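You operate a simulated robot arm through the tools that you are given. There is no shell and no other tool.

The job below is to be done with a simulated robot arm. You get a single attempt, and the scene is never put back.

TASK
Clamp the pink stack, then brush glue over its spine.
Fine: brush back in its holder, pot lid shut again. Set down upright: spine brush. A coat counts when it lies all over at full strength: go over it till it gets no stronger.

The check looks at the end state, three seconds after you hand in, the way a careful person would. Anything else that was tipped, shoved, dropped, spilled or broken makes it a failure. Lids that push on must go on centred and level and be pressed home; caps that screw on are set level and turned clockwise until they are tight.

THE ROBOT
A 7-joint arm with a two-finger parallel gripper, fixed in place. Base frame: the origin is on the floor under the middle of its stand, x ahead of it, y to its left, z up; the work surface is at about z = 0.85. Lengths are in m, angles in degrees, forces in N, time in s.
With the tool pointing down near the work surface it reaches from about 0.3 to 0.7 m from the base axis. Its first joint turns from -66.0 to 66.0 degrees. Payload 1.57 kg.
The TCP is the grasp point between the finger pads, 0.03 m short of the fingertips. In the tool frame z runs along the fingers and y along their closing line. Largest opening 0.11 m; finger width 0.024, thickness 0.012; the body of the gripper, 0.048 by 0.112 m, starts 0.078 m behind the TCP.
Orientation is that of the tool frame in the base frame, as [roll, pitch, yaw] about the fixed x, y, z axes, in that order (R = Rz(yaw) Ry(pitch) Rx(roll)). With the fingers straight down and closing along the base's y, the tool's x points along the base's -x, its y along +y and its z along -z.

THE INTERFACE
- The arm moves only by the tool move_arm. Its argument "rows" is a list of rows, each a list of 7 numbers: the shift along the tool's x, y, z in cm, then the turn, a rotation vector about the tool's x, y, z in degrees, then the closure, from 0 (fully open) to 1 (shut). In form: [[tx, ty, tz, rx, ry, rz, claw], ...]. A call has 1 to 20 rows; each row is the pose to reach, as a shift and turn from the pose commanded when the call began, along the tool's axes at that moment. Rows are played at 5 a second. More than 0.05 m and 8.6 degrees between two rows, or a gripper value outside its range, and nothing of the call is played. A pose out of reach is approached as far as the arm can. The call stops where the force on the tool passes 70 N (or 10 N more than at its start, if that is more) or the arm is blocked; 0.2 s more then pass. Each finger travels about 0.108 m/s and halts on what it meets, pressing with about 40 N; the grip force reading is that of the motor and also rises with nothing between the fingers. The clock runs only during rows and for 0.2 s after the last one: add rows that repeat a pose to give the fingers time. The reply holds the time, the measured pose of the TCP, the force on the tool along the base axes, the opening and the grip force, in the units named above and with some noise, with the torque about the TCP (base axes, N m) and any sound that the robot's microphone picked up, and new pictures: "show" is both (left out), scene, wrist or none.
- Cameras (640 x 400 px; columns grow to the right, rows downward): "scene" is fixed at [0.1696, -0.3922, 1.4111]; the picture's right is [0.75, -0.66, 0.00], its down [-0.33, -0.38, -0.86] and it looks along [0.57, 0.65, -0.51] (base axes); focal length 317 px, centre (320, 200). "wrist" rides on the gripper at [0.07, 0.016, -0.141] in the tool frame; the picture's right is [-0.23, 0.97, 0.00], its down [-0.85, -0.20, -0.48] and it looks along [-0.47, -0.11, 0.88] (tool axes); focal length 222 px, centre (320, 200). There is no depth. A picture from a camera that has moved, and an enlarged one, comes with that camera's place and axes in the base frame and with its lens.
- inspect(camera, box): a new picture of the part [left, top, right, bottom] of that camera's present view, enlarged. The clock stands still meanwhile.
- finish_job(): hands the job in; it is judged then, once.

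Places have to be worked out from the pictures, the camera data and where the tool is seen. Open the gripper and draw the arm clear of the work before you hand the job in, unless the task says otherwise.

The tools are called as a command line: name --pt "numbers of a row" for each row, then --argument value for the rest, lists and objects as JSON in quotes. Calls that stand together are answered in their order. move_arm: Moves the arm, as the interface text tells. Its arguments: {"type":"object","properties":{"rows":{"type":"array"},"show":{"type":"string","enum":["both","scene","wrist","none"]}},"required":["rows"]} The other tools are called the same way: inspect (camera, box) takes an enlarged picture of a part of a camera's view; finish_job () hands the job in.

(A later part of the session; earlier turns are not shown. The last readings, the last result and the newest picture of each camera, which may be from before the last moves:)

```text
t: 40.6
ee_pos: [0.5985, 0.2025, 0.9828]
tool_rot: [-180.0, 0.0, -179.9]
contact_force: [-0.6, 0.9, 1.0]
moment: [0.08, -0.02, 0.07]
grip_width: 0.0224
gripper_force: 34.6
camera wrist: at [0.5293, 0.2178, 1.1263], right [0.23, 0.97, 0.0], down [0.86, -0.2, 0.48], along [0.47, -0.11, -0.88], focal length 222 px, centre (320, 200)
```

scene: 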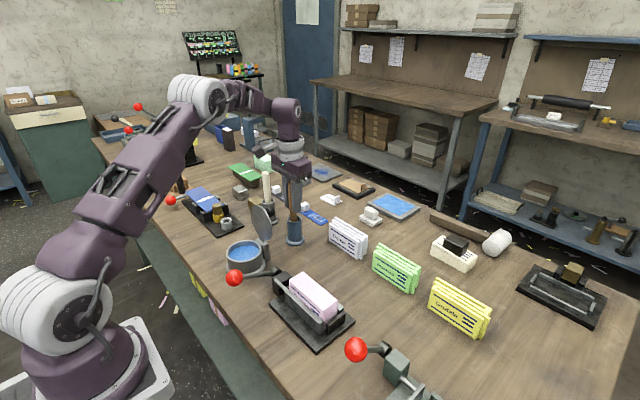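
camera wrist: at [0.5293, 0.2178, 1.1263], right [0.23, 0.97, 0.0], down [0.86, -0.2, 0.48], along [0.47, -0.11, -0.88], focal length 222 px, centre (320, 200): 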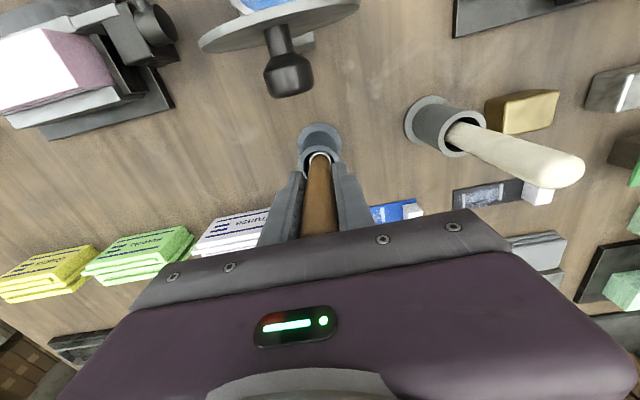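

The handle is held (0.022 m). I record the grasp pose (0.5985, 0.202, 0.983) and lift straight up out of the holder.

move_arm --pt "0 0 -1.5 0 0 0 0.9" --pt "0 0 -3 0 0 0 0.9" --pt "0 0 -5 0 0 0 0.9" --pt "0 0 -7 0 0 0 0.9" --pt "0 0 -9 0 0 0 0.9" --pt "0 0 -10 0 0 0 0.9" --pt "0 0 -10 0 0 0 0.9"

inspect --camera "scene" --box '[250, 140, 350, 250]'

inspect --camera "wrist" --box '[240, 80, 440, 230]'

```text
t: 42.2
ee_pos: [0.5976, 0.2017, 1.0837]
tool_rot: [-179.9, -0.1, -179.9]
contact_force: [0.0, -0.7, 0.0]
moment: [0.04, 0.02, 0.03]
grip_width: 0.0224
gripper_force: 35.1
camera wrist: at [0.5294, 0.2175, 1.2262], right [0.23, 0.97, 0.0], down [0.86, -0.2, 0.48], along [0.47, -0.11, -0.88], focal length 222 px, centre (320, 200)
```

scene: 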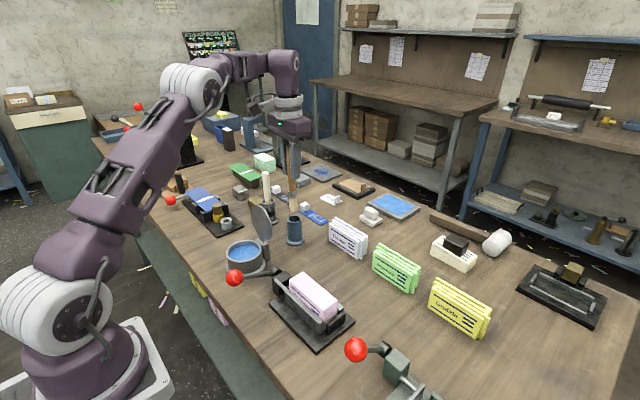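
wrist: 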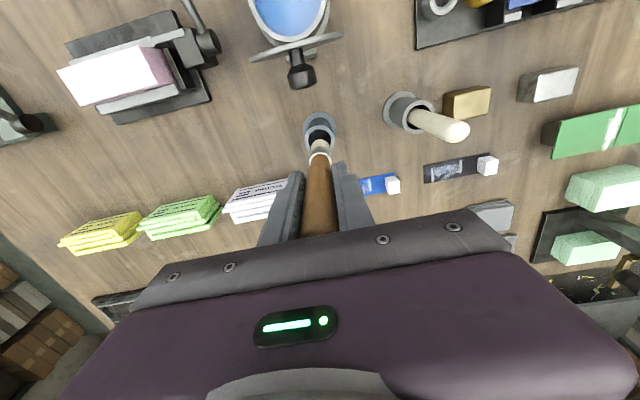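

```text
3.64 times, centred on (300, 195) of scene
camera zoom: at [0.1696, -0.3922, 1.4111], right [0.75, -0.66, 0.0], down [-0.33, -0.38, -0.86], along [0.57, 0.65, -0.51], focal length 1154 px, centre (393, 218)
```

zoom: 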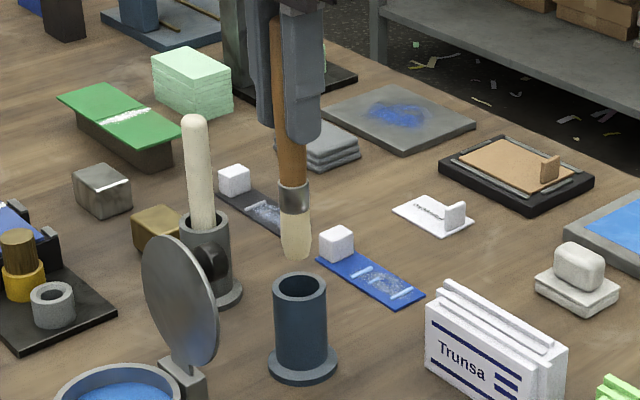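

```text
2.67 times, centred on (340, 155) of wrist
camera zoom: at [0.5294, 0.2175, 1.2262], right [0.23, 0.97, 0.0], down [0.86, -0.2, 0.48], along [0.47, -0.11, -0.88], focal length 592 px, centre (267, 320)
```

zoom: 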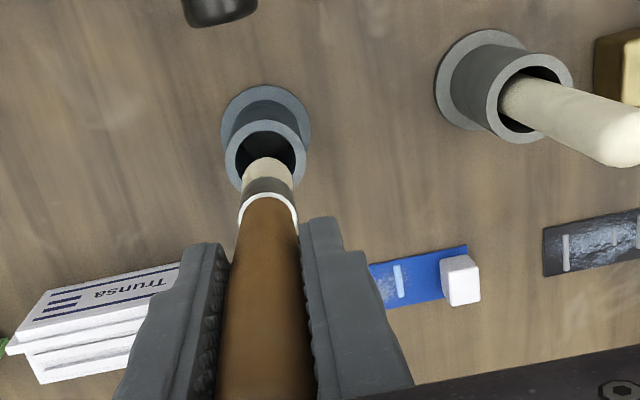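

It is a proper brush: ferrule with clean pale bristles, tip about 0.139 below the TCP. I carry it around the open lid (via y 0.12) to above the pot.

move_arm --pt "2 -4 -0.8 0 0 0 0.9" --pt "4 -8 -1.6 0 0 0 0.9" --pt "8.5 -8.5 -1.6 0 0 0 0.9" --pt "13 -8.5 -1.6 0 0 0 0.9" --pt "16.8 -7 -1.6 0 0 0 0.9" --pt "16.8 -3 -1.6 0 0 0 0.9" --pt "16.8 -0.2 -1.6 0 0 0 0.9" --pt "16.8 -0.2 -1.6 0 0 0 0.9"

inspect --camera "scene" --box '[200, 170, 310, 285]'

inspect --camera "wrist" --box '[220, 80, 420, 230]'

```text
t: 44.0
ee_pos: [0.4295, 0.1984, 1.0986]
tool_rot: [-180.0, 0.0, 180.0]
contact_force: [-0.1, 0.6, -0.9]
moment: [-0.02, -0.03, -0.01]
grip_width: 0.0223
gripper_force: 35.2
camera wrist: at [0.36, 0.2162, 1.2423], right [0.23, 0.97, 0.0], down [0.85, -0.2, 0.48], along [0.47, -0.11, -0.88], focal length 222 px, centre (320, 200)
```

scene: 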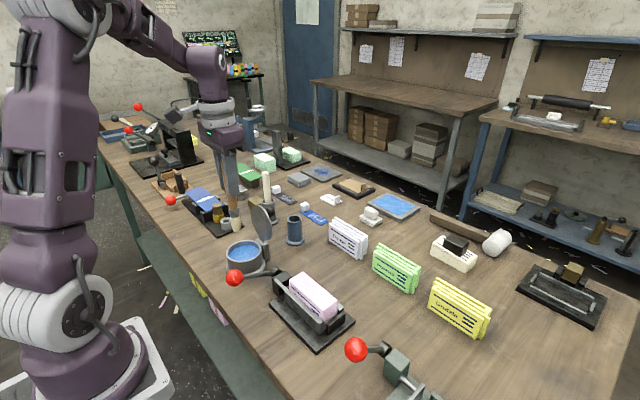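
wrist: 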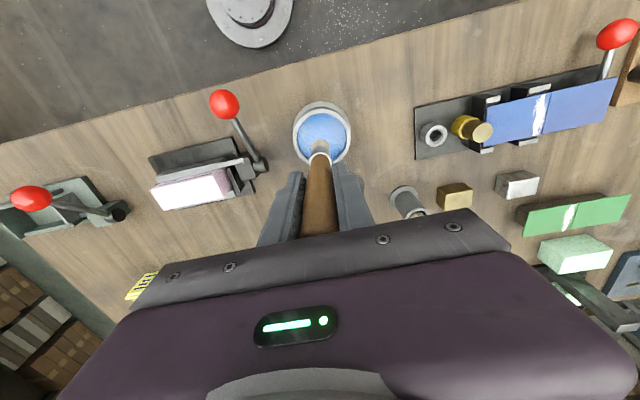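

```text
3.48 times, centred on (255, 228) of scene
camera zoom: at [0.1697, -0.3922, 1.4111], right [0.75, -0.66, 0.0], down [-0.33, -0.38, -0.86], along [0.57, 0.65, -0.51], focal length 1104 px, centre (546, 104)
```

zoom: 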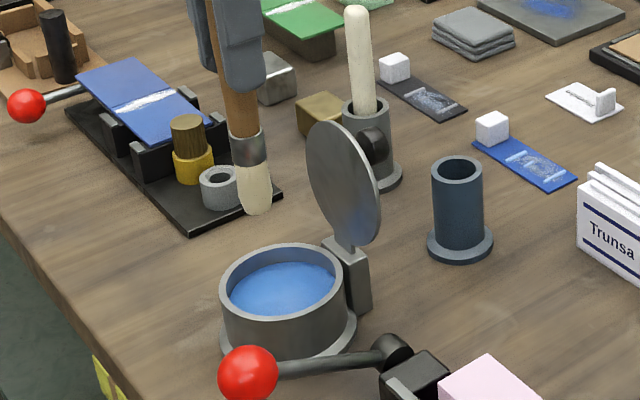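

```text
2.67 times, centred on (320, 155) of wrist
camera zoom: at [0.36, 0.2162, 1.2423], right [0.23, 0.97, 0.0], down [0.85, -0.2, 0.48], along [0.47, -0.11, -0.88], focal length 592 px, centre (320, 320)
```

zoom: 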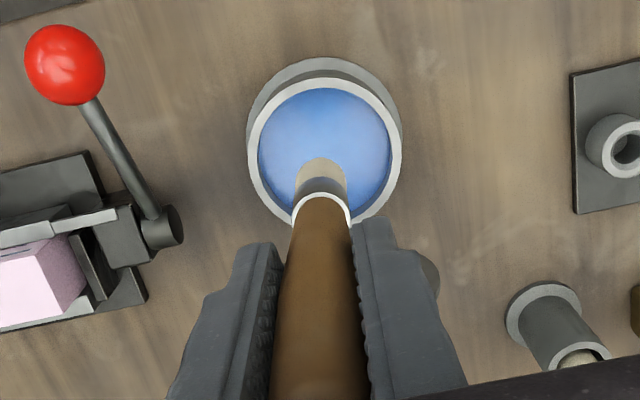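

The tip hangs over the glue at about (0.427, 0.200, 0.961); the pot's centre is about (0.438, 0.201), rim at 0.905. I shift 5 mm and lower the bristles into the glue.

move_arm --pt "-0.6 0 2 0 0 0 0.9" --pt "-0.6 0 4.5 0 0 0 0.9" --pt "-0.6 0 6.5 0 0 0 0.9" --pt "-0.6 0 8 0 0 0 0.9" --pt "-0.6 0 8 0 0 0 0.9"

inspect --camera "scene" --box '[200, 190, 310, 285]'

inspect --camera "wrist" --box '[220, 80, 420, 230]'

```text
t: 45.2
ee_pos: [0.4363, 0.199, 1.02]
tool_rot: [180.0, 0.0, -179.9]
contact_force: [0.1, 1.1, 0.0]
moment: [-0.01, 0.01, 0.01]
grip_width: 0.0223
gripper_force: 34.7
camera wrist: at [0.3669, 0.2153, 1.1621], right [0.23, 0.97, 0.0], down [0.86, -0.2, 0.48], along [0.47, -0.11, -0.88], focal length 222 px, centre (320, 200)
```

scene: 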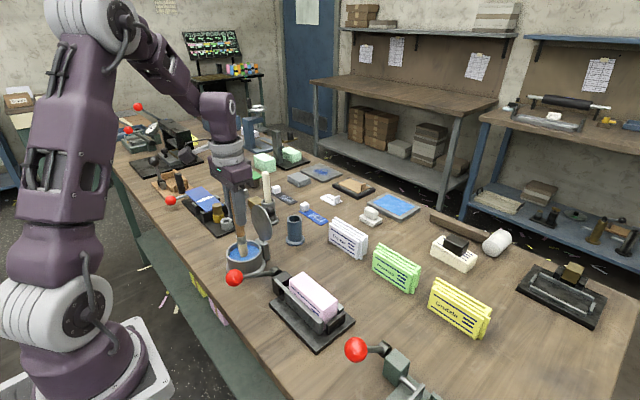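
wrist: 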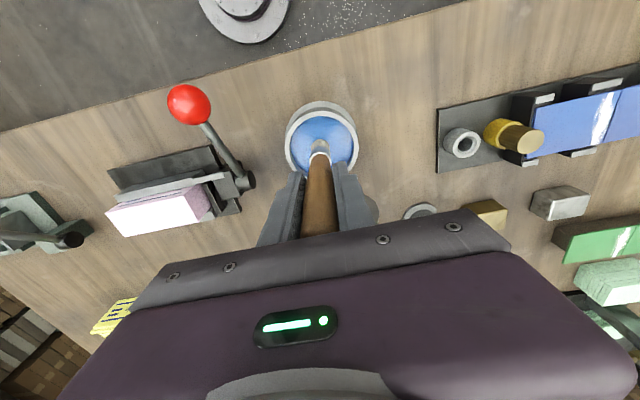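

```text
4.21 times, centred on (255, 238) of scene
camera zoom: at [0.1696, -0.3922, 1.4111], right [0.75, -0.66, 0.0], down [-0.33, -0.38, -0.86], along [0.57, 0.65, -0.51], focal length 1336 px, centre (594, 42)
```

zoom: 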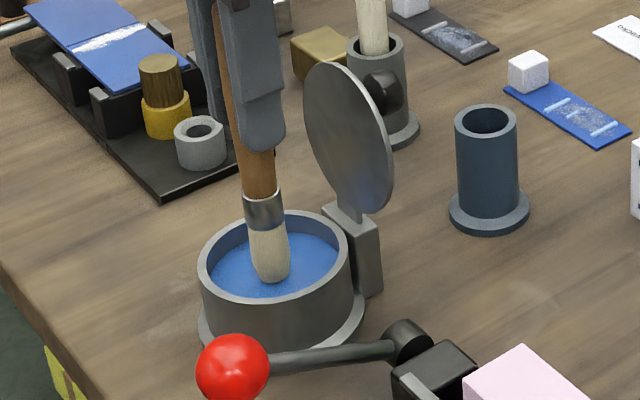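

```text
2.67 times, centred on (320, 155) of wrist
camera zoom: at [0.3669, 0.2153, 1.1621], right [0.23, 0.97, 0.0], down [0.86, -0.2, 0.48], along [0.47, -0.11, -0.88], focal length 592 px, centre (320, 320)
```

zoom: 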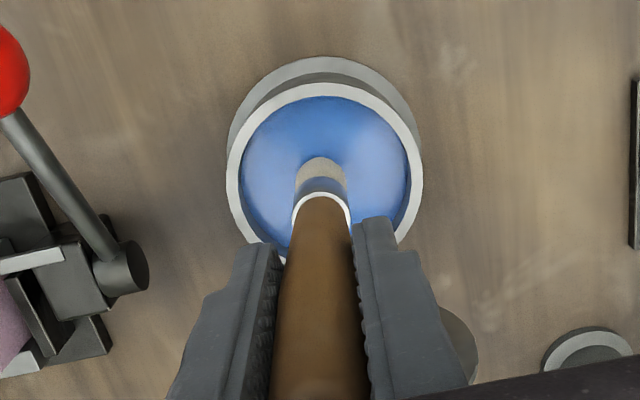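

The tip is about at the glue surface. I lower another 1.3 cm to load the bristles and pause.

move_arm --pt "0 0 0.5 0 0 0 0.9" --pt "0 0 1.0 0 0 0 0.9" --pt "0 0 1.3 0 0 0 0.9" --pt "0 0 1.3 0 0 0 0.9" --pt "0 0 1.3 0 0 0 0.9" --show "scene"

inspect --camera "scene" --box '[200, 190, 310, 285]'

```text
t: 46.4
ee_pos: [0.4374, 0.199, 1.0073]
tool_rot: [179.8, 0.2, -180.0]
contact_force: [3.7, -2.8, 30.3]
moment: [-0.57, -0.49, -0.05]
grip_width: 0.0225
gripper_force: 35.1
```

scene: 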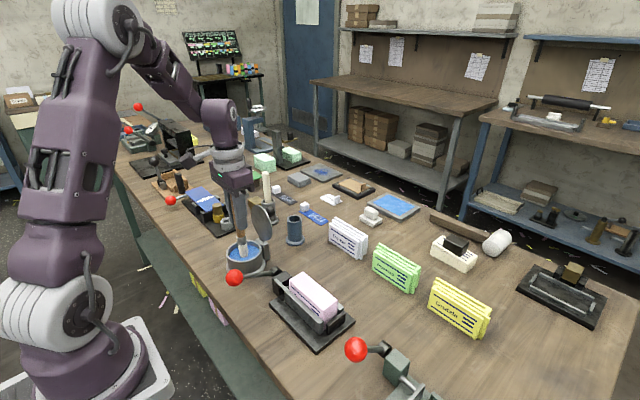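

```text
4.21 times, centred on (255, 238) of scene
camera zoom: at [0.1693, -0.3925, 1.4111], right [0.75, -0.66, 0.0], down [-0.33, -0.38, -0.86], along [0.57, 0.65, -0.5], focal length 1336 px, centre (594, 42)
```

zoom: 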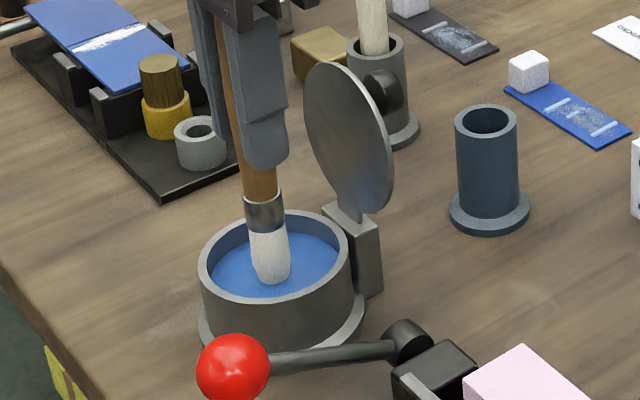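

The glue surface stops the bristles at z about 0.883. The bristles turned whitish (loaded) and the handle slid about 1.2 cm in the grip, so the tip is now roughly 0.124 below the TCP. I raise the brush out.

move_arm --pt "0 0 -0.3 0 0 0 0.9" --pt "0 0 -0.5 0 0 0 0.9" --pt "0 0 -2 0 0 0 0.9" --pt "0 0 -4 0 0 0 0.9" --pt "0 0 -6 0 0 0 0.9" --pt "0 0 -8 0 0 0 0.9" --pt "0 0 -8 0 0 0 0.9"

inspect --camera "scene" --box '[200, 170, 310, 285]'

inspect --camera "wrist" --box '[220, 80, 420, 230]'

```text
t: 48.0
ee_pos: [0.4373, 0.2004, 1.0872]
tool_rot: [180.0, 0.1, -180.0]
contact_force: [0.0, 0.0, -0.1]
moment: [0.01, 0.0, -0.01]
grip_width: 0.0222
gripper_force: 35.0
camera wrist: at [0.368, 0.216, 1.2299], right [0.23, 0.97, 0.0], down [0.86, -0.2, 0.48], along [0.47, -0.11, -0.88], focal length 222 px, centre (320, 200)
```

scene: 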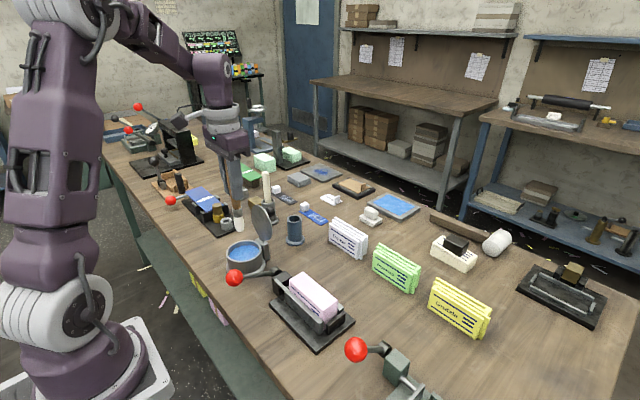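
wrist: 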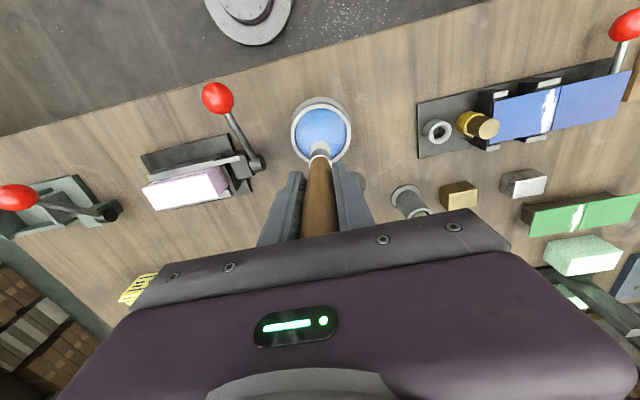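

```text
3.48 times, centred on (255, 228) of scene
camera zoom: at [0.1696, -0.3922, 1.4111], right [0.75, -0.66, 0.0], down [-0.33, -0.38, -0.86], along [0.57, 0.65, -0.51], focal length 1104 px, centre (546, 104)
```

zoom: 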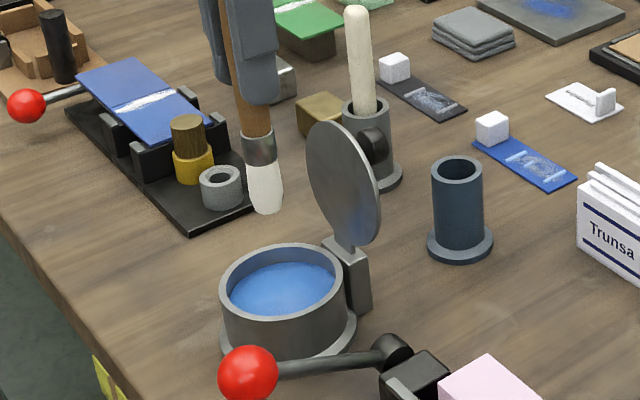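

```text
2.67 times, centred on (320, 155) of wrist
camera zoom: at [0.368, 0.216, 1.2299], right [0.23, 0.97, 0.0], down [0.86, -0.2, 0.48], along [0.47, -0.11, -0.88], focal length 592 px, centre (320, 320)
```

zoom: 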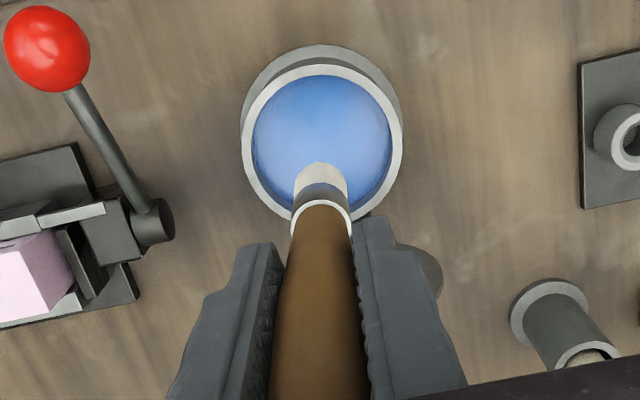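

The bristles are loaded white and still upright in the grip. I carry the brush over the lever side to above the stack's left end, tip at about z 0.937.

move_arm --pt "0 -4.5 0 0 0 0 0.9" --pt "0 -9 0 0 0 0 0.9" --pt "-1.5 -13 0 0 0 0 0.9" --pt "-3.4 -17 0 0 0 0 0.9" --pt "-3.4 -19.5 1.5 0 0 0 0.9" --pt "-3.4 -19.5 2.5 0 0 0 0.9" --pt "-3.4 -19.5 2.5 0 0 0 0.9"

inspect --camera "scene" --box '[240, 200, 360, 345]'

inspect --camera "wrist" --box '[200, 60, 420, 230]'

```text
t: 49.6
ee_pos: [0.471, 0.0055, 1.0611]
tool_rot: [-179.9, 0.0, -179.9]
contact_force: [-0.3, 0.4, -1.3]
moment: [-0.01, -0.01, -0.01]
grip_width: 0.0222
gripper_force: 35.2
camera wrist: at [0.4021, 0.0212, 1.2046], right [0.23, 0.97, 0.0], down [0.86, -0.2, 0.48], along [0.47, -0.11, -0.88], focal length 222 px, centre (320, 200)
```

scene: 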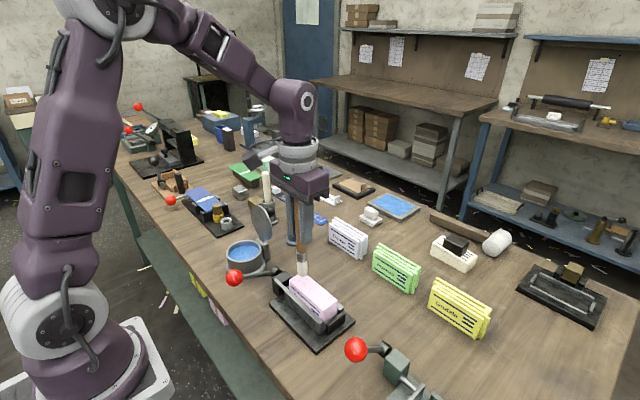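
wrist: 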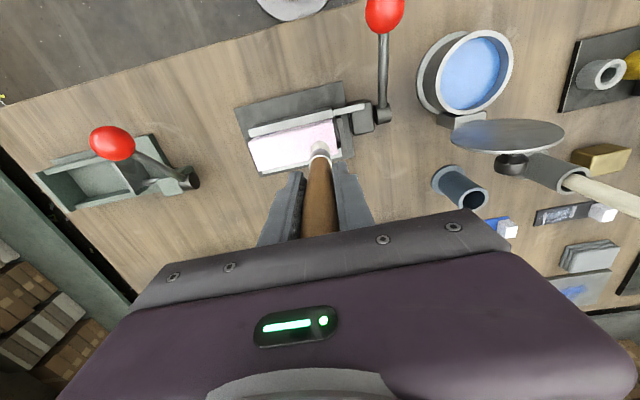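

```text
2.76 times, centred on (300, 272) of scene
camera zoom: at [0.1696, -0.3923, 1.4111], right [0.75, -0.66, 0.0], down [-0.33, -0.38, -0.86], along [0.57, 0.65, -0.51], focal length 876 px, centre (375, 0)
```

zoom: 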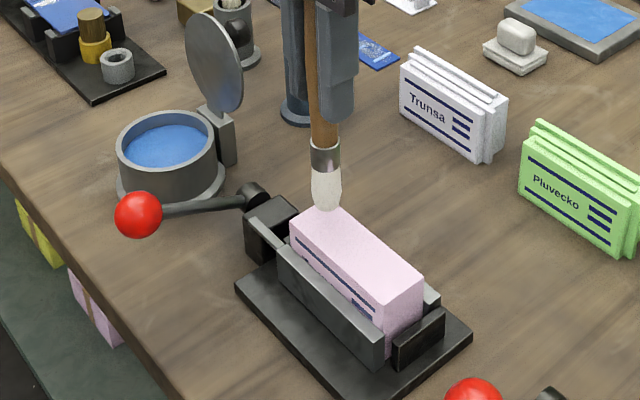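

```text
2.35 times, centred on (310, 145) of wrist
camera zoom: at [0.4021, 0.0212, 1.2046], right [0.23, 0.97, 0.0], down [0.86, -0.2, 0.48], along [0.47, -0.11, -0.88], focal length 523 px, centre (344, 329)
```

zoom: 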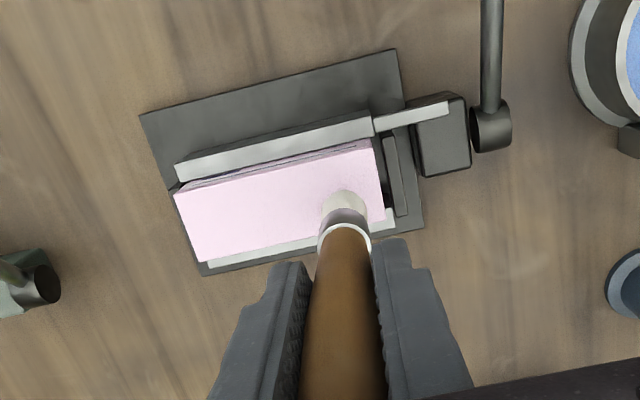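

The brush is over the left end of the spine. I lower it in small steps to feel for contact.

move_arm --pt "0 0 0.6 0 0 0 0.9" --pt "0 0 1.1 0 0 0 0.9" --pt "0 0 1.3 0 0 0 0.9" --pt "0 0 1.3 0 0 0 0.9" --show "none"

inspect --camera "scene" --box '[260, 230, 360, 320]'

```text
t: 50.6
ee_pos: [0.4699, 0.0049, 1.0499]
tool_rot: [180.0, 0.0, -179.8]
contact_force: [0.5, -0.1, 0.1]
moment: [-0.03, 0.02, 0.01]
grip_width: 0.0224
gripper_force: 35.1
```

```text
4.44 times, centred on (310, 275) of scene
camera zoom: at [0.1696, -0.3922, 1.4111], right [0.75, -0.66, 0.0], down [-0.33, -0.38, -0.86], along [0.57, 0.65, -0.51], focal length 1410 px, centre (364, -133)
```

zoom: 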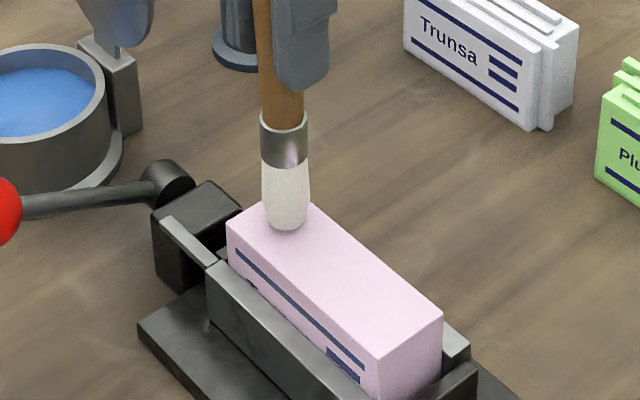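

No contact yet (force about 0). I continue down 3 mm.

move_arm --pt "0 0 0.15 0 0 0 0.9" --pt "0 0 0.3 0 0 0 0.9" --pt "0 0 0.3 0 0 0 0.9" --show "none"

```text
t: 51.4
ee_pos: [0.4696, 0.0061, 1.0452]
tool_rot: [-179.9, 0.1, -179.9]
contact_force: [0.7, -0.8, -0.5]
moment: [0.02, -0.02, -0.01]
grip_width: 0.0223
gripper_force: 35.1
```

Still no contact. Another 3 mm down.

move_arm --pt "0 0 0.15 0 0 0 0.9" --pt "0 0 0.3 0 0 0 0.9" --pt "0 0 0.3 0 0 0 0.9" --show "none"

inspect --camera "scene" --box '[260, 230, 360, 320]'

```text
t: 52.2
ee_pos: [0.4715, 0.0042, 1.0449]
tool_rot: [-180.0, 0.4, -179.9]
contact_force: [0.4, -0.3, 35.4]
moment: [0.32, -0.12, 0.01]
grip_width: 0.0223
gripper_force: 35.0
```

```text
4.44 times, centred on (310, 275) of scene
camera zoom: at [0.1691, -0.3923, 1.4112], right [0.75, -0.66, 0.0], down [-0.33, -0.38, -0.86], along [0.57, 0.65, -0.51], focal length 1410 px, centre (364, -133)
```

zoom: 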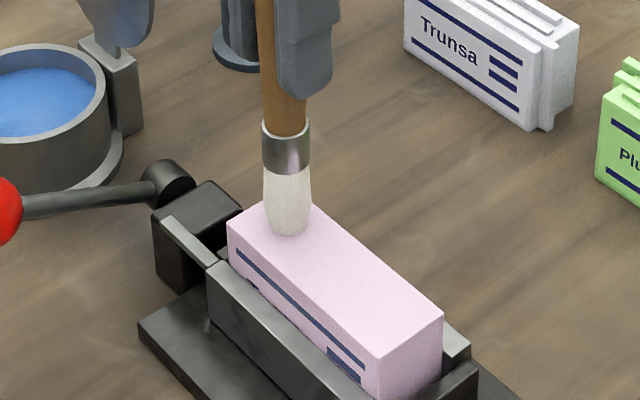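

Contact at TCP z about 1.045 (tip 0.920). I ease off 1 mm to press lightly and make a first stroke along the middle of the spine.

move_arm --pt "0 0 -0.1 0 0 0 0.9" --pt "0 0.8 -0.1 0 0 0 0.9" --pt "0 1.5 -0.1 0 0 0 0.9" --pt "0 0.5 -0.1 0 0 0 0.9" --pt "0 -0.5 -0.1 0 0 0 0.9" --pt "0 -1.5 -0.1 0 0 0 0.9" --pt "0 -2.5 -0.1 0 0 0 0.9" --pt "0 -3.5 -0.1 0 0 0 0.9" --pt "0 -4.5 -0.1 0 0 0 0.9" --pt "0 -5.5 -0.1 0 0 0 0.9" --pt "0 -6.5 -0.1 0 0 0 0.9" --pt "0 -7.5 -0.1 0 0 0 0.9" --pt "0 -8.3 -0.1 0 0 0 0.9"

inspect --camera "scene" --box '[260, 230, 360, 340]'

inspect --camera "wrist" --box '[200, 60, 460, 230]'

```text
t: 55.0
ee_pos: [0.4709, -0.0793, 1.0431]
tool_rot: [179.9, 0.0, -179.9]
contact_force: [0.3, 0.7, -0.4]
moment: [-0.01, 0.02, 0.04]
grip_width: 0.0223
gripper_force: 35.3
camera wrist: at [0.4013, -0.0628, 1.1863], right [0.23, 0.97, 0.0], down [0.86, -0.2, 0.48], along [0.47, -0.11, -0.88], focal length 222 px, centre (320, 200)
```

scene: 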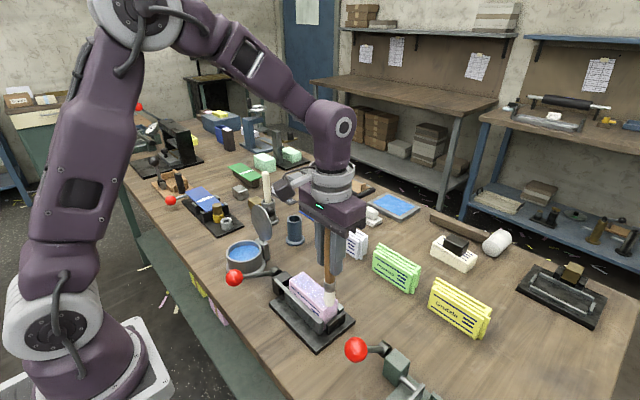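
wrist: 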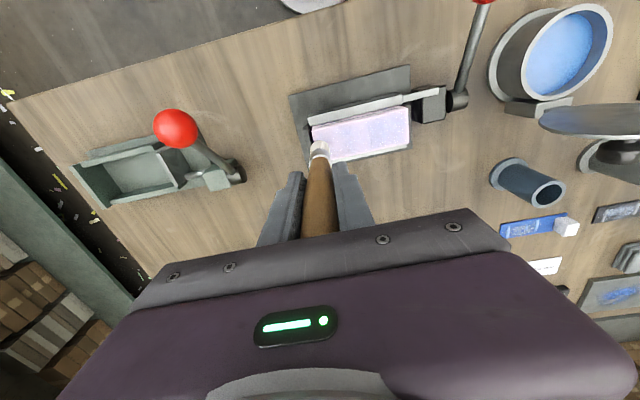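

```text
3.64 times, centred on (310, 285) of scene
camera zoom: at [0.1696, -0.3922, 1.4111], right [0.75, -0.66, 0.0], down [-0.33, -0.38, -0.86], along [0.57, 0.65, -0.51], focal length 1154 px, centre (356, -109)
```

zoom: 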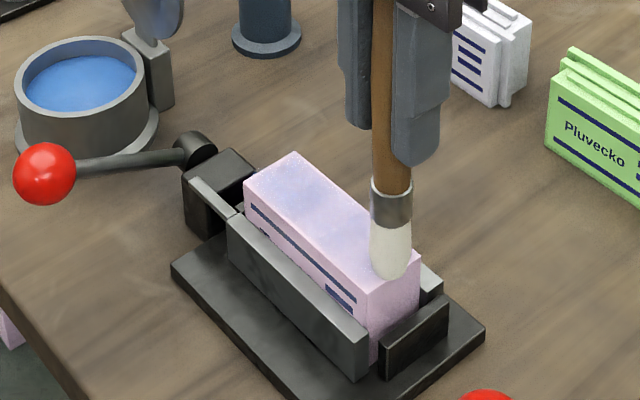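

```text
2.35 times, centred on (330, 145) of wrist
camera zoom: at [0.4013, -0.0628, 1.1863], right [0.23, 0.97, 0.0], down [0.86, -0.2, 0.48], along [0.47, -0.11, -0.88], focal length 523 px, centre (296, 329)
```

zoom: 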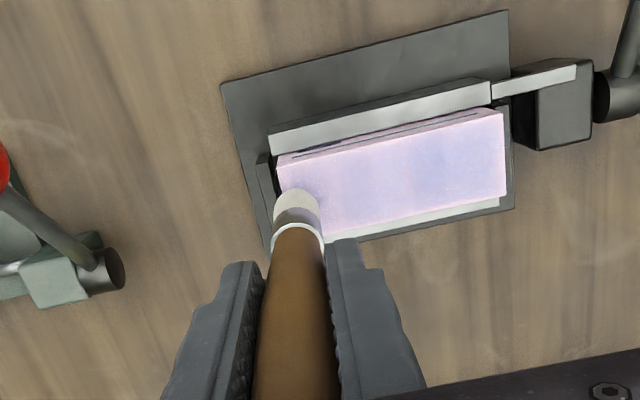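

A pale lilac coat is appearing over the spine, still weak, and the bristles look drier. I continue with strokes along the near and far edges.

move_arm --pt "1.1 0 0.05 0 0 0 0.9" --pt "1.1 1.5 0.1 0 0 0 0.9" --pt "1.1 3 0.1 0 0 0 0.9" --pt "1.1 4.5 0.1 0 0 0 0.9" --pt "1.1 6 0.1 0 0 0 0.9" --pt "1.1 7.5 0.1 0 0 0 0.9" --pt "1.1 9 0.1 0 0 0 0.9" --pt "1.1 10.2 0.1 0 0 0 0.9" --pt "-1.1 10.2 0.1 0 0 0 0.9" --pt "-1.1 9 0.1 0 0 0 0.9" --pt "-1.1 7.5 0.1 0 0 0 0.9" --pt "-1.1 6 0.1 0 0 0 0.9" --pt "-1.1 4.5 0.1 0 0 0 0.9" --pt "-1.1 3 0.1 0 0 0 0.9" --pt "-1.1 1.5 0.1 0 0 0 0.9" --pt "-1.1 0 0.1 0 0 0 0.9"

inspect --camera "scene" --box '[260, 240, 360, 340]'

inspect --camera "wrist" --box '[260, 60, 440, 190]'

```text
t: 58.4
ee_pos: [0.4821, -0.0789, 1.0433]
tool_rot: [180.0, 0.0, -179.9]
contact_force: [0.7, 0.1, 0.2]
moment: [-0.11, -0.01, 0.03]
grip_width: 0.0225
gripper_force: 35.1
camera wrist: at [0.4125, -0.0624, 1.1854], right [0.23, 0.97, 0.0], down [0.85, -0.2, 0.48], along [0.47, -0.11, -0.88], focal length 222 px, centre (320, 200)
```

scene: 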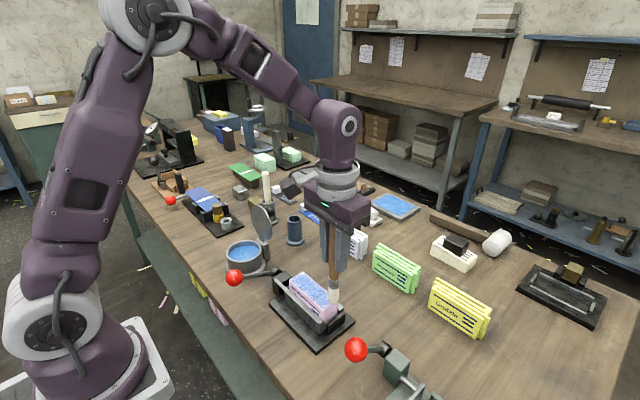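
wrist: 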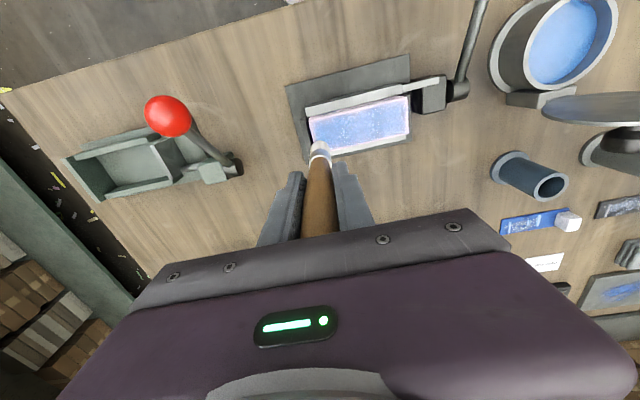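

```text
4.00 times, centred on (310, 290) of scene
camera zoom: at [0.1696, -0.3922, 1.4111], right [0.75, -0.66, 0.0], down [-0.33, -0.38, -0.86], along [0.57, 0.65, -0.51], focal length 1269 px, centre (360, -160)
```

zoom: 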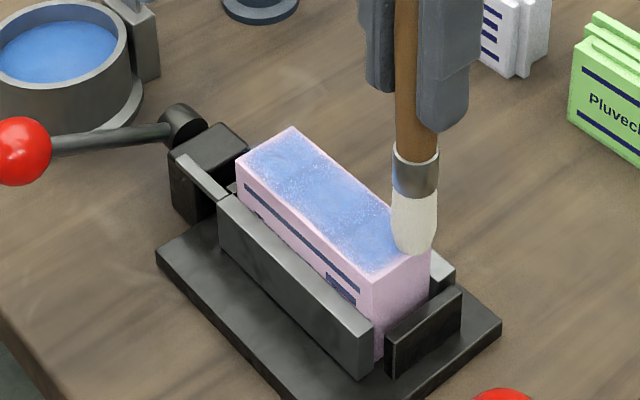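

```text
3.08 times, centred on (350, 125) of wrist
camera zoom: at [0.4125, -0.0624, 1.1854], right [0.23, 0.97, 0.0], down [0.85, -0.2, 0.48], along [0.47, -0.11, -0.88], focal length 684 px, centre (228, 431)
```

zoom: 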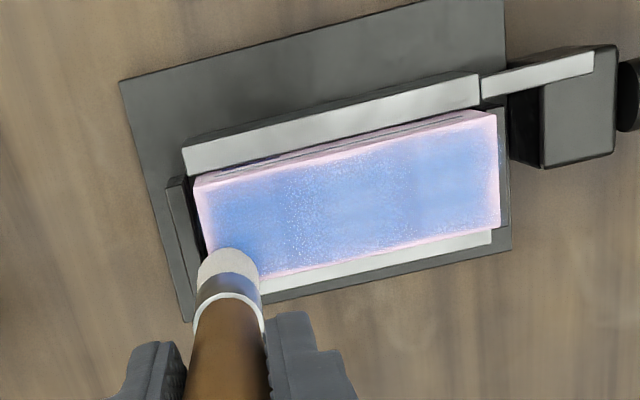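

The coat is now clearly blue but not yet even at the edges. I go over it again with lanes closer to the edges and ends.

move_arm --pt "-0.6 -0.4 0 0 0 0 0.9" --pt "-0.6 1.5 0 0 0 0 0.9" --pt "-0.6 3 0 0 0 0 0.9" --pt "-0.6 4.5 0 0 0 0 0.9" --pt "-0.6 6 0 0 0 0 0.9" --pt "-0.6 7.5 0 0 0 0 0.9" --pt "-0.6 9 0 0 0 0 0.9" --pt "-0.6 10.3 0 0 0 0 0.9" --pt "1.1 10.3 0 0 0 0 0.9" --pt "2.8 10.3 0 0 0 0 0.9" --pt "2.8 9 0 0 0 0 0.9" --pt "2.8 7.5 0 0 0 0 0.9" --pt "2.8 6 0 0 0 0 0.9" --pt "2.8 4.5 0 0 0 0 0.9" --pt "2.8 3 0 0 0 0 0.9" --pt "2.8 1.5 0 0 0 0 0.9" --pt "2.8 0 0 0 0 0 0.9" --pt "2.0 -0.4 0 0 0 0 0.9" --pt "1.1 -0.4 0 0 0 0 0.9" --pt "0 -0.4 0 0 0 0 0.9"

inspect --camera "scene" --box '[260, 240, 360, 340]'

inspect --camera "wrist" --box '[260, 60, 440, 190]'

```text
t: 62.6
ee_pos: [0.4812, -0.0828, 1.0421]
tool_rot: [180.0, 0.1, -179.9]
contact_force: [-0.2, -0.5, 0.9]
moment: [0.1, 0.0, 0.02]
grip_width: 0.0222
gripper_force: 35.0
camera wrist: at [0.4126, -0.0661, 1.1852], right [0.23, 0.97, 0.0], down [0.85, -0.2, 0.48], along [0.47, -0.11, -0.88], focal length 222 px, centre (320, 200)
```

scene: 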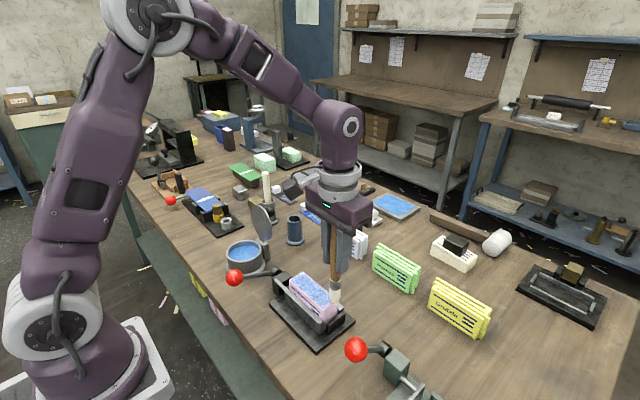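
wrist: 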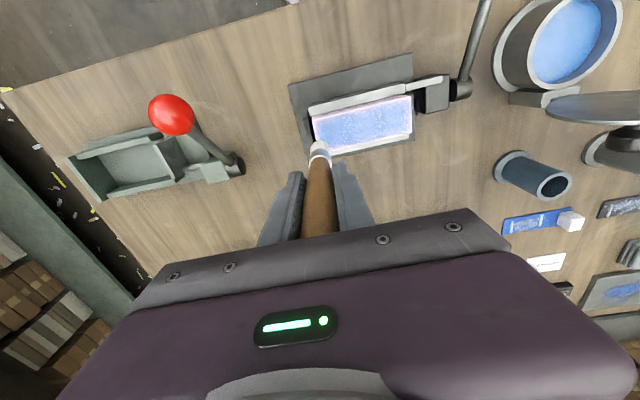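

```text
4.00 times, centred on (310, 290) of scene
camera zoom: at [0.1696, -0.3923, 1.4111], right [0.75, -0.66, 0.0], down [-0.33, -0.38, -0.86], along [0.57, 0.65, -0.51], focal length 1269 px, centre (360, -160)
```

zoom: 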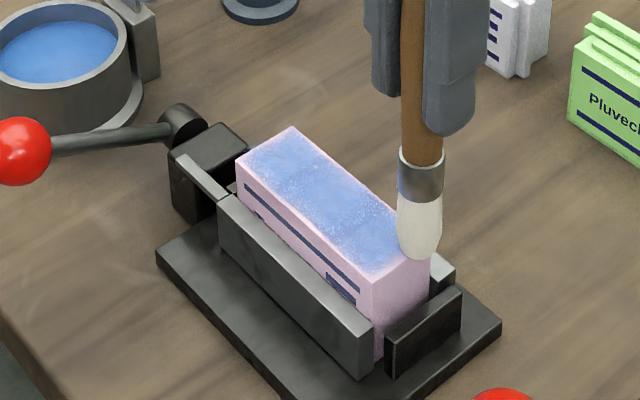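

```text
3.08 times, centred on (350, 125) of wrist
camera zoom: at [0.4126, -0.0661, 1.1852], right [0.23, 0.97, 0.0], down [0.85, -0.2, 0.48], along [0.47, -0.11, -0.88], focal length 684 px, centre (228, 431)
```

zoom: 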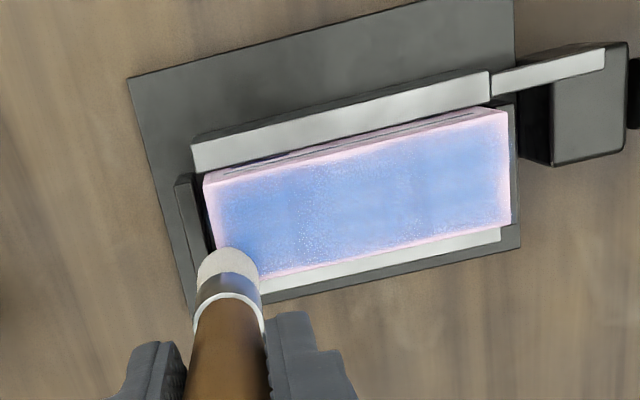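

The coat looks unchanged after that pass, and the force suggests hardly any pressure. I lower 1.2 mm for light pressure and repeat a middle stroke to see whether it still strengthens.

move_arm --pt "0.5 0 0.05 0 0 0 0.9" --pt "1.1 0 0.12 0 0 0 0.9" --pt "1.1 1 0.12 0 0 0 0.9" --pt "1.1 2 0.12 0 0 0 0.9" --pt "1.1 3 0.12 0 0 0 0.9" --pt "1.1 4 0.12 0 0 0 0.9" --pt "1.1 5 0.12 0 0 0 0.9" --show "wrist"

inspect --camera "scene" --box '[260, 240, 360, 340]'

```text
t: 64.2
ee_pos: [0.4707, -0.0335, 1.0419]
tool_rot: [-179.9, 0.1, 180.0]
contact_force: [0.8, -11.9, 26.6]
moment: [-1.33, -0.17, -0.01]
grip_width: 0.0226
gripper_force: 34.8
camera wrist: at [0.401, -0.0165, 1.1844], right [0.23, 0.97, 0.0], down [0.85, -0.2, 0.48], along [0.47, -0.11, -0.88], focal length 222 px, centre (320, 200)
```

wrist: 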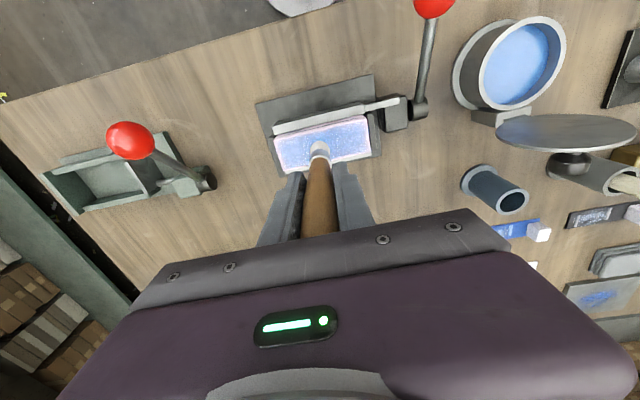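

```text
4.00 times, centred on (310, 290) of scene
camera zoom: at [0.1692, -0.3925, 1.4111], right [0.75, -0.66, 0.0], down [-0.33, -0.38, -0.86], along [0.57, 0.65, -0.5], focal length 1269 px, centre (360, -160)
```

zoom: 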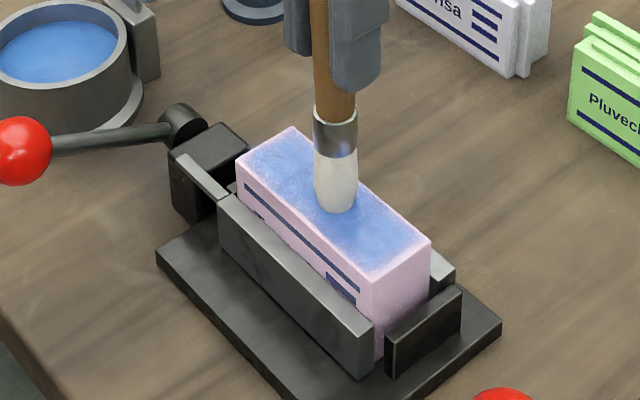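

Pressing 27 N is more than needed, and the bristles look drier. I lift off and go back to the pot for a second dip; glue contact is expected at TCP z about 1.004.

move_arm --pt "0 0 -2.2 0 0 0 0.9" --pt "0 0 -4.5 0 0 0 0.9" --pt "0 4.5 -4.5 0 0 0 0.9" --pt "0.5 9 -4.5 0 0 0 0.9" --pt "2 13 -4.5 0 0 0 0.9" --pt "3.4 17 -4.5 0 0 0 0.9" --pt "3.4 20.5 -4.5 0 0 0 0.9" --pt "3.4 23.3 -4.5 0 0 0 0.9" --pt "3.4 23.3 -1 0 0 0 0.9" --pt "3.4 23.3 2 0 0 0 0.9" --pt "3.4 23.3 3.4 0 0 0 0.9" --pt "3.4 23.3 3.8 0 0 0 0.9" --pt "3.4 23.3 3.9 0 0 0 0.9" --pt "3.4 23.3 3.9 0 0 0 0.9"

inspect --camera "scene" --box '[200, 190, 310, 285]'

inspect --camera "scene" --box '[270, 260, 350, 330]'

```text
t: 67.2
ee_pos: [0.4367, 0.2005, 1.0038]
tool_rot: [179.9, 0.3, -179.9]
contact_force: [4.0, 0.8, 32.2]
moment: [0.42, -0.5, 0.0]
grip_width: 0.0223
gripper_force: 35.3
camera wrist: at [0.3675, 0.2165, 1.1454], right [0.23, 0.97, 0.0], down [0.85, -0.2, 0.48], along [0.47, -0.11, -0.88], focal length 222 px, centre (320, 200)
```

scene: 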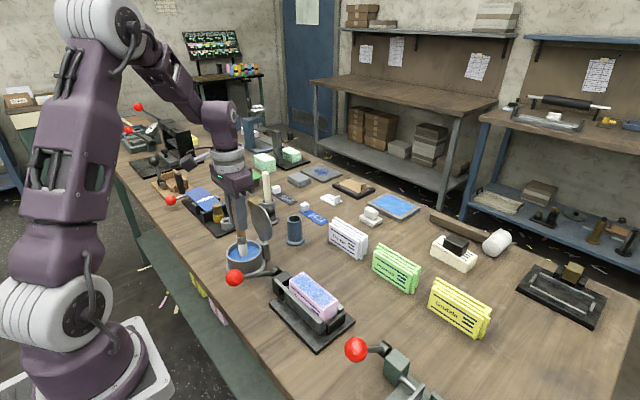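
wrist: 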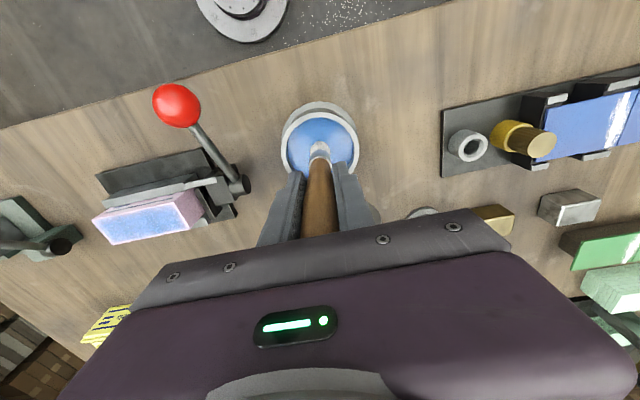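

```text
4.21 times, centred on (255, 238) of scene
camera zoom: at [0.1693, -0.3924, 1.4111], right [0.75, -0.66, 0.0], down [-0.33, -0.38, -0.86], along [0.57, 0.65, -0.5], focal length 1336 px, centre (594, 42)
```

zoom: 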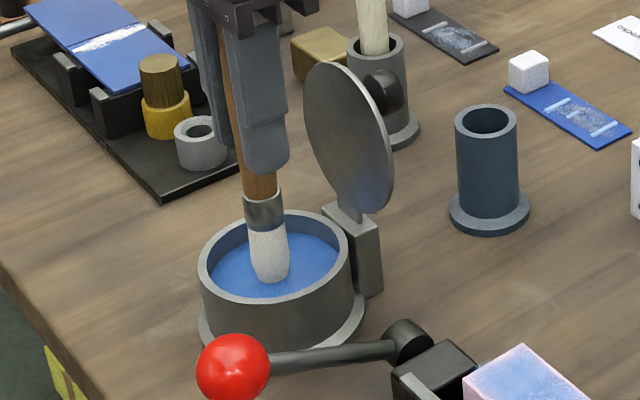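

```text
5.71 times, centred on (310, 295) of scene
camera zoom: at [0.1693, -0.3924, 1.4111], right [0.75, -0.66, 0.0], down [-0.33, -0.38, -0.86], along [0.57, 0.65, -0.5], focal length 1813 px, centre (377, -343)
```

zoom: 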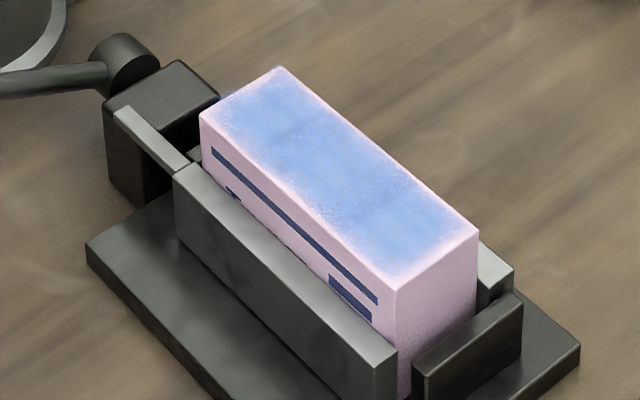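

The coat is weaker along the near (−x) edge and the ends. After this second dip I lift and go to the start of the near edge lane.

move_arm --pt "0 0 -0.5 0 0 0 0.9" --pt "0 0 -4 0 0 0 0.9" --pt "0 0 -8 0 0 0 0.9" --pt "0 -4.5 -8 0 0 0 0.9" --pt "0 -9 -8 0 0 0 0.9" --pt "-0.9 -13.5 -8 0 0 0 0.9" --pt "-1.8 -17.85 -8 0 0 0 0.9" --pt "-1.8 -17.85 -5 0 0 0 0.9" --pt "-1.8 -17.85 -4.2 0 0 0 0.9" --pt "-1.8 -17.85 -4.0 0 0 0 0.9" --pt "-1.8 -17.85 -4.0 0 0 0 0.9"

inspect --camera "scene" --box '[260, 230, 360, 330]'

```text
t: 69.6
ee_pos: [0.4546, 0.0215, 1.042]
tool_rot: [179.9, 0.0, -180.0]
contact_force: [-0.9, -0.8, -0.6]
moment: [0.0, 0.04, -0.02]
grip_width: 0.0223
gripper_force: 35.3
camera wrist: at [0.3853, 0.0377, 1.1848], right [0.23, 0.97, 0.0], down [0.86, -0.2, 0.48], along [0.47, -0.11, -0.88], focal length 222 px, centre (320, 200)
```

scene: 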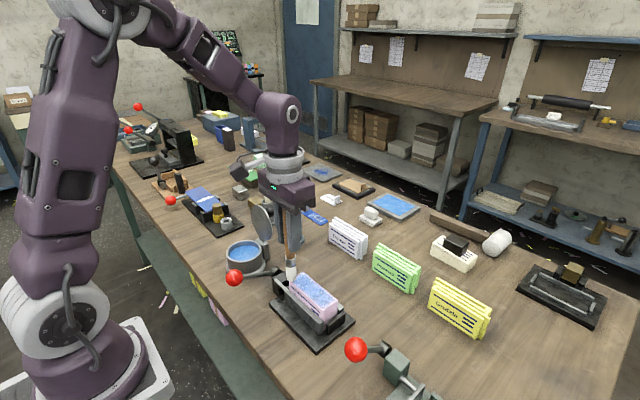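
wrist: 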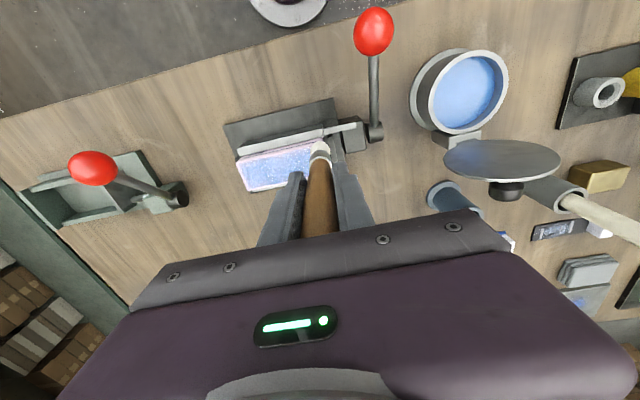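

```text
4.00 times, centred on (310, 280) of scene
camera zoom: at [0.1696, -0.3923, 1.4111], right [0.75, -0.66, 0.0], down [-0.33, -0.38, -0.86], along [0.57, 0.65, -0.51], focal length 1269 px, centre (360, -120)
```

zoom: 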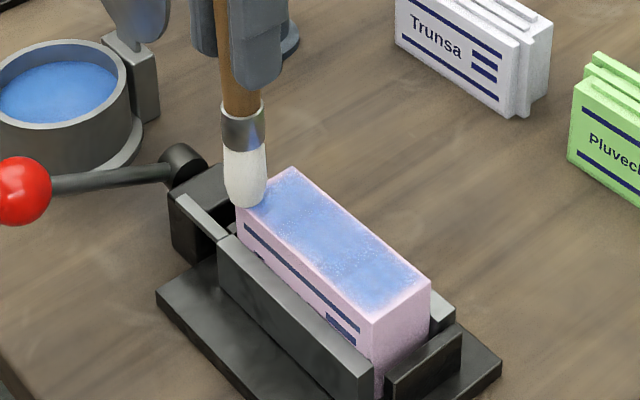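

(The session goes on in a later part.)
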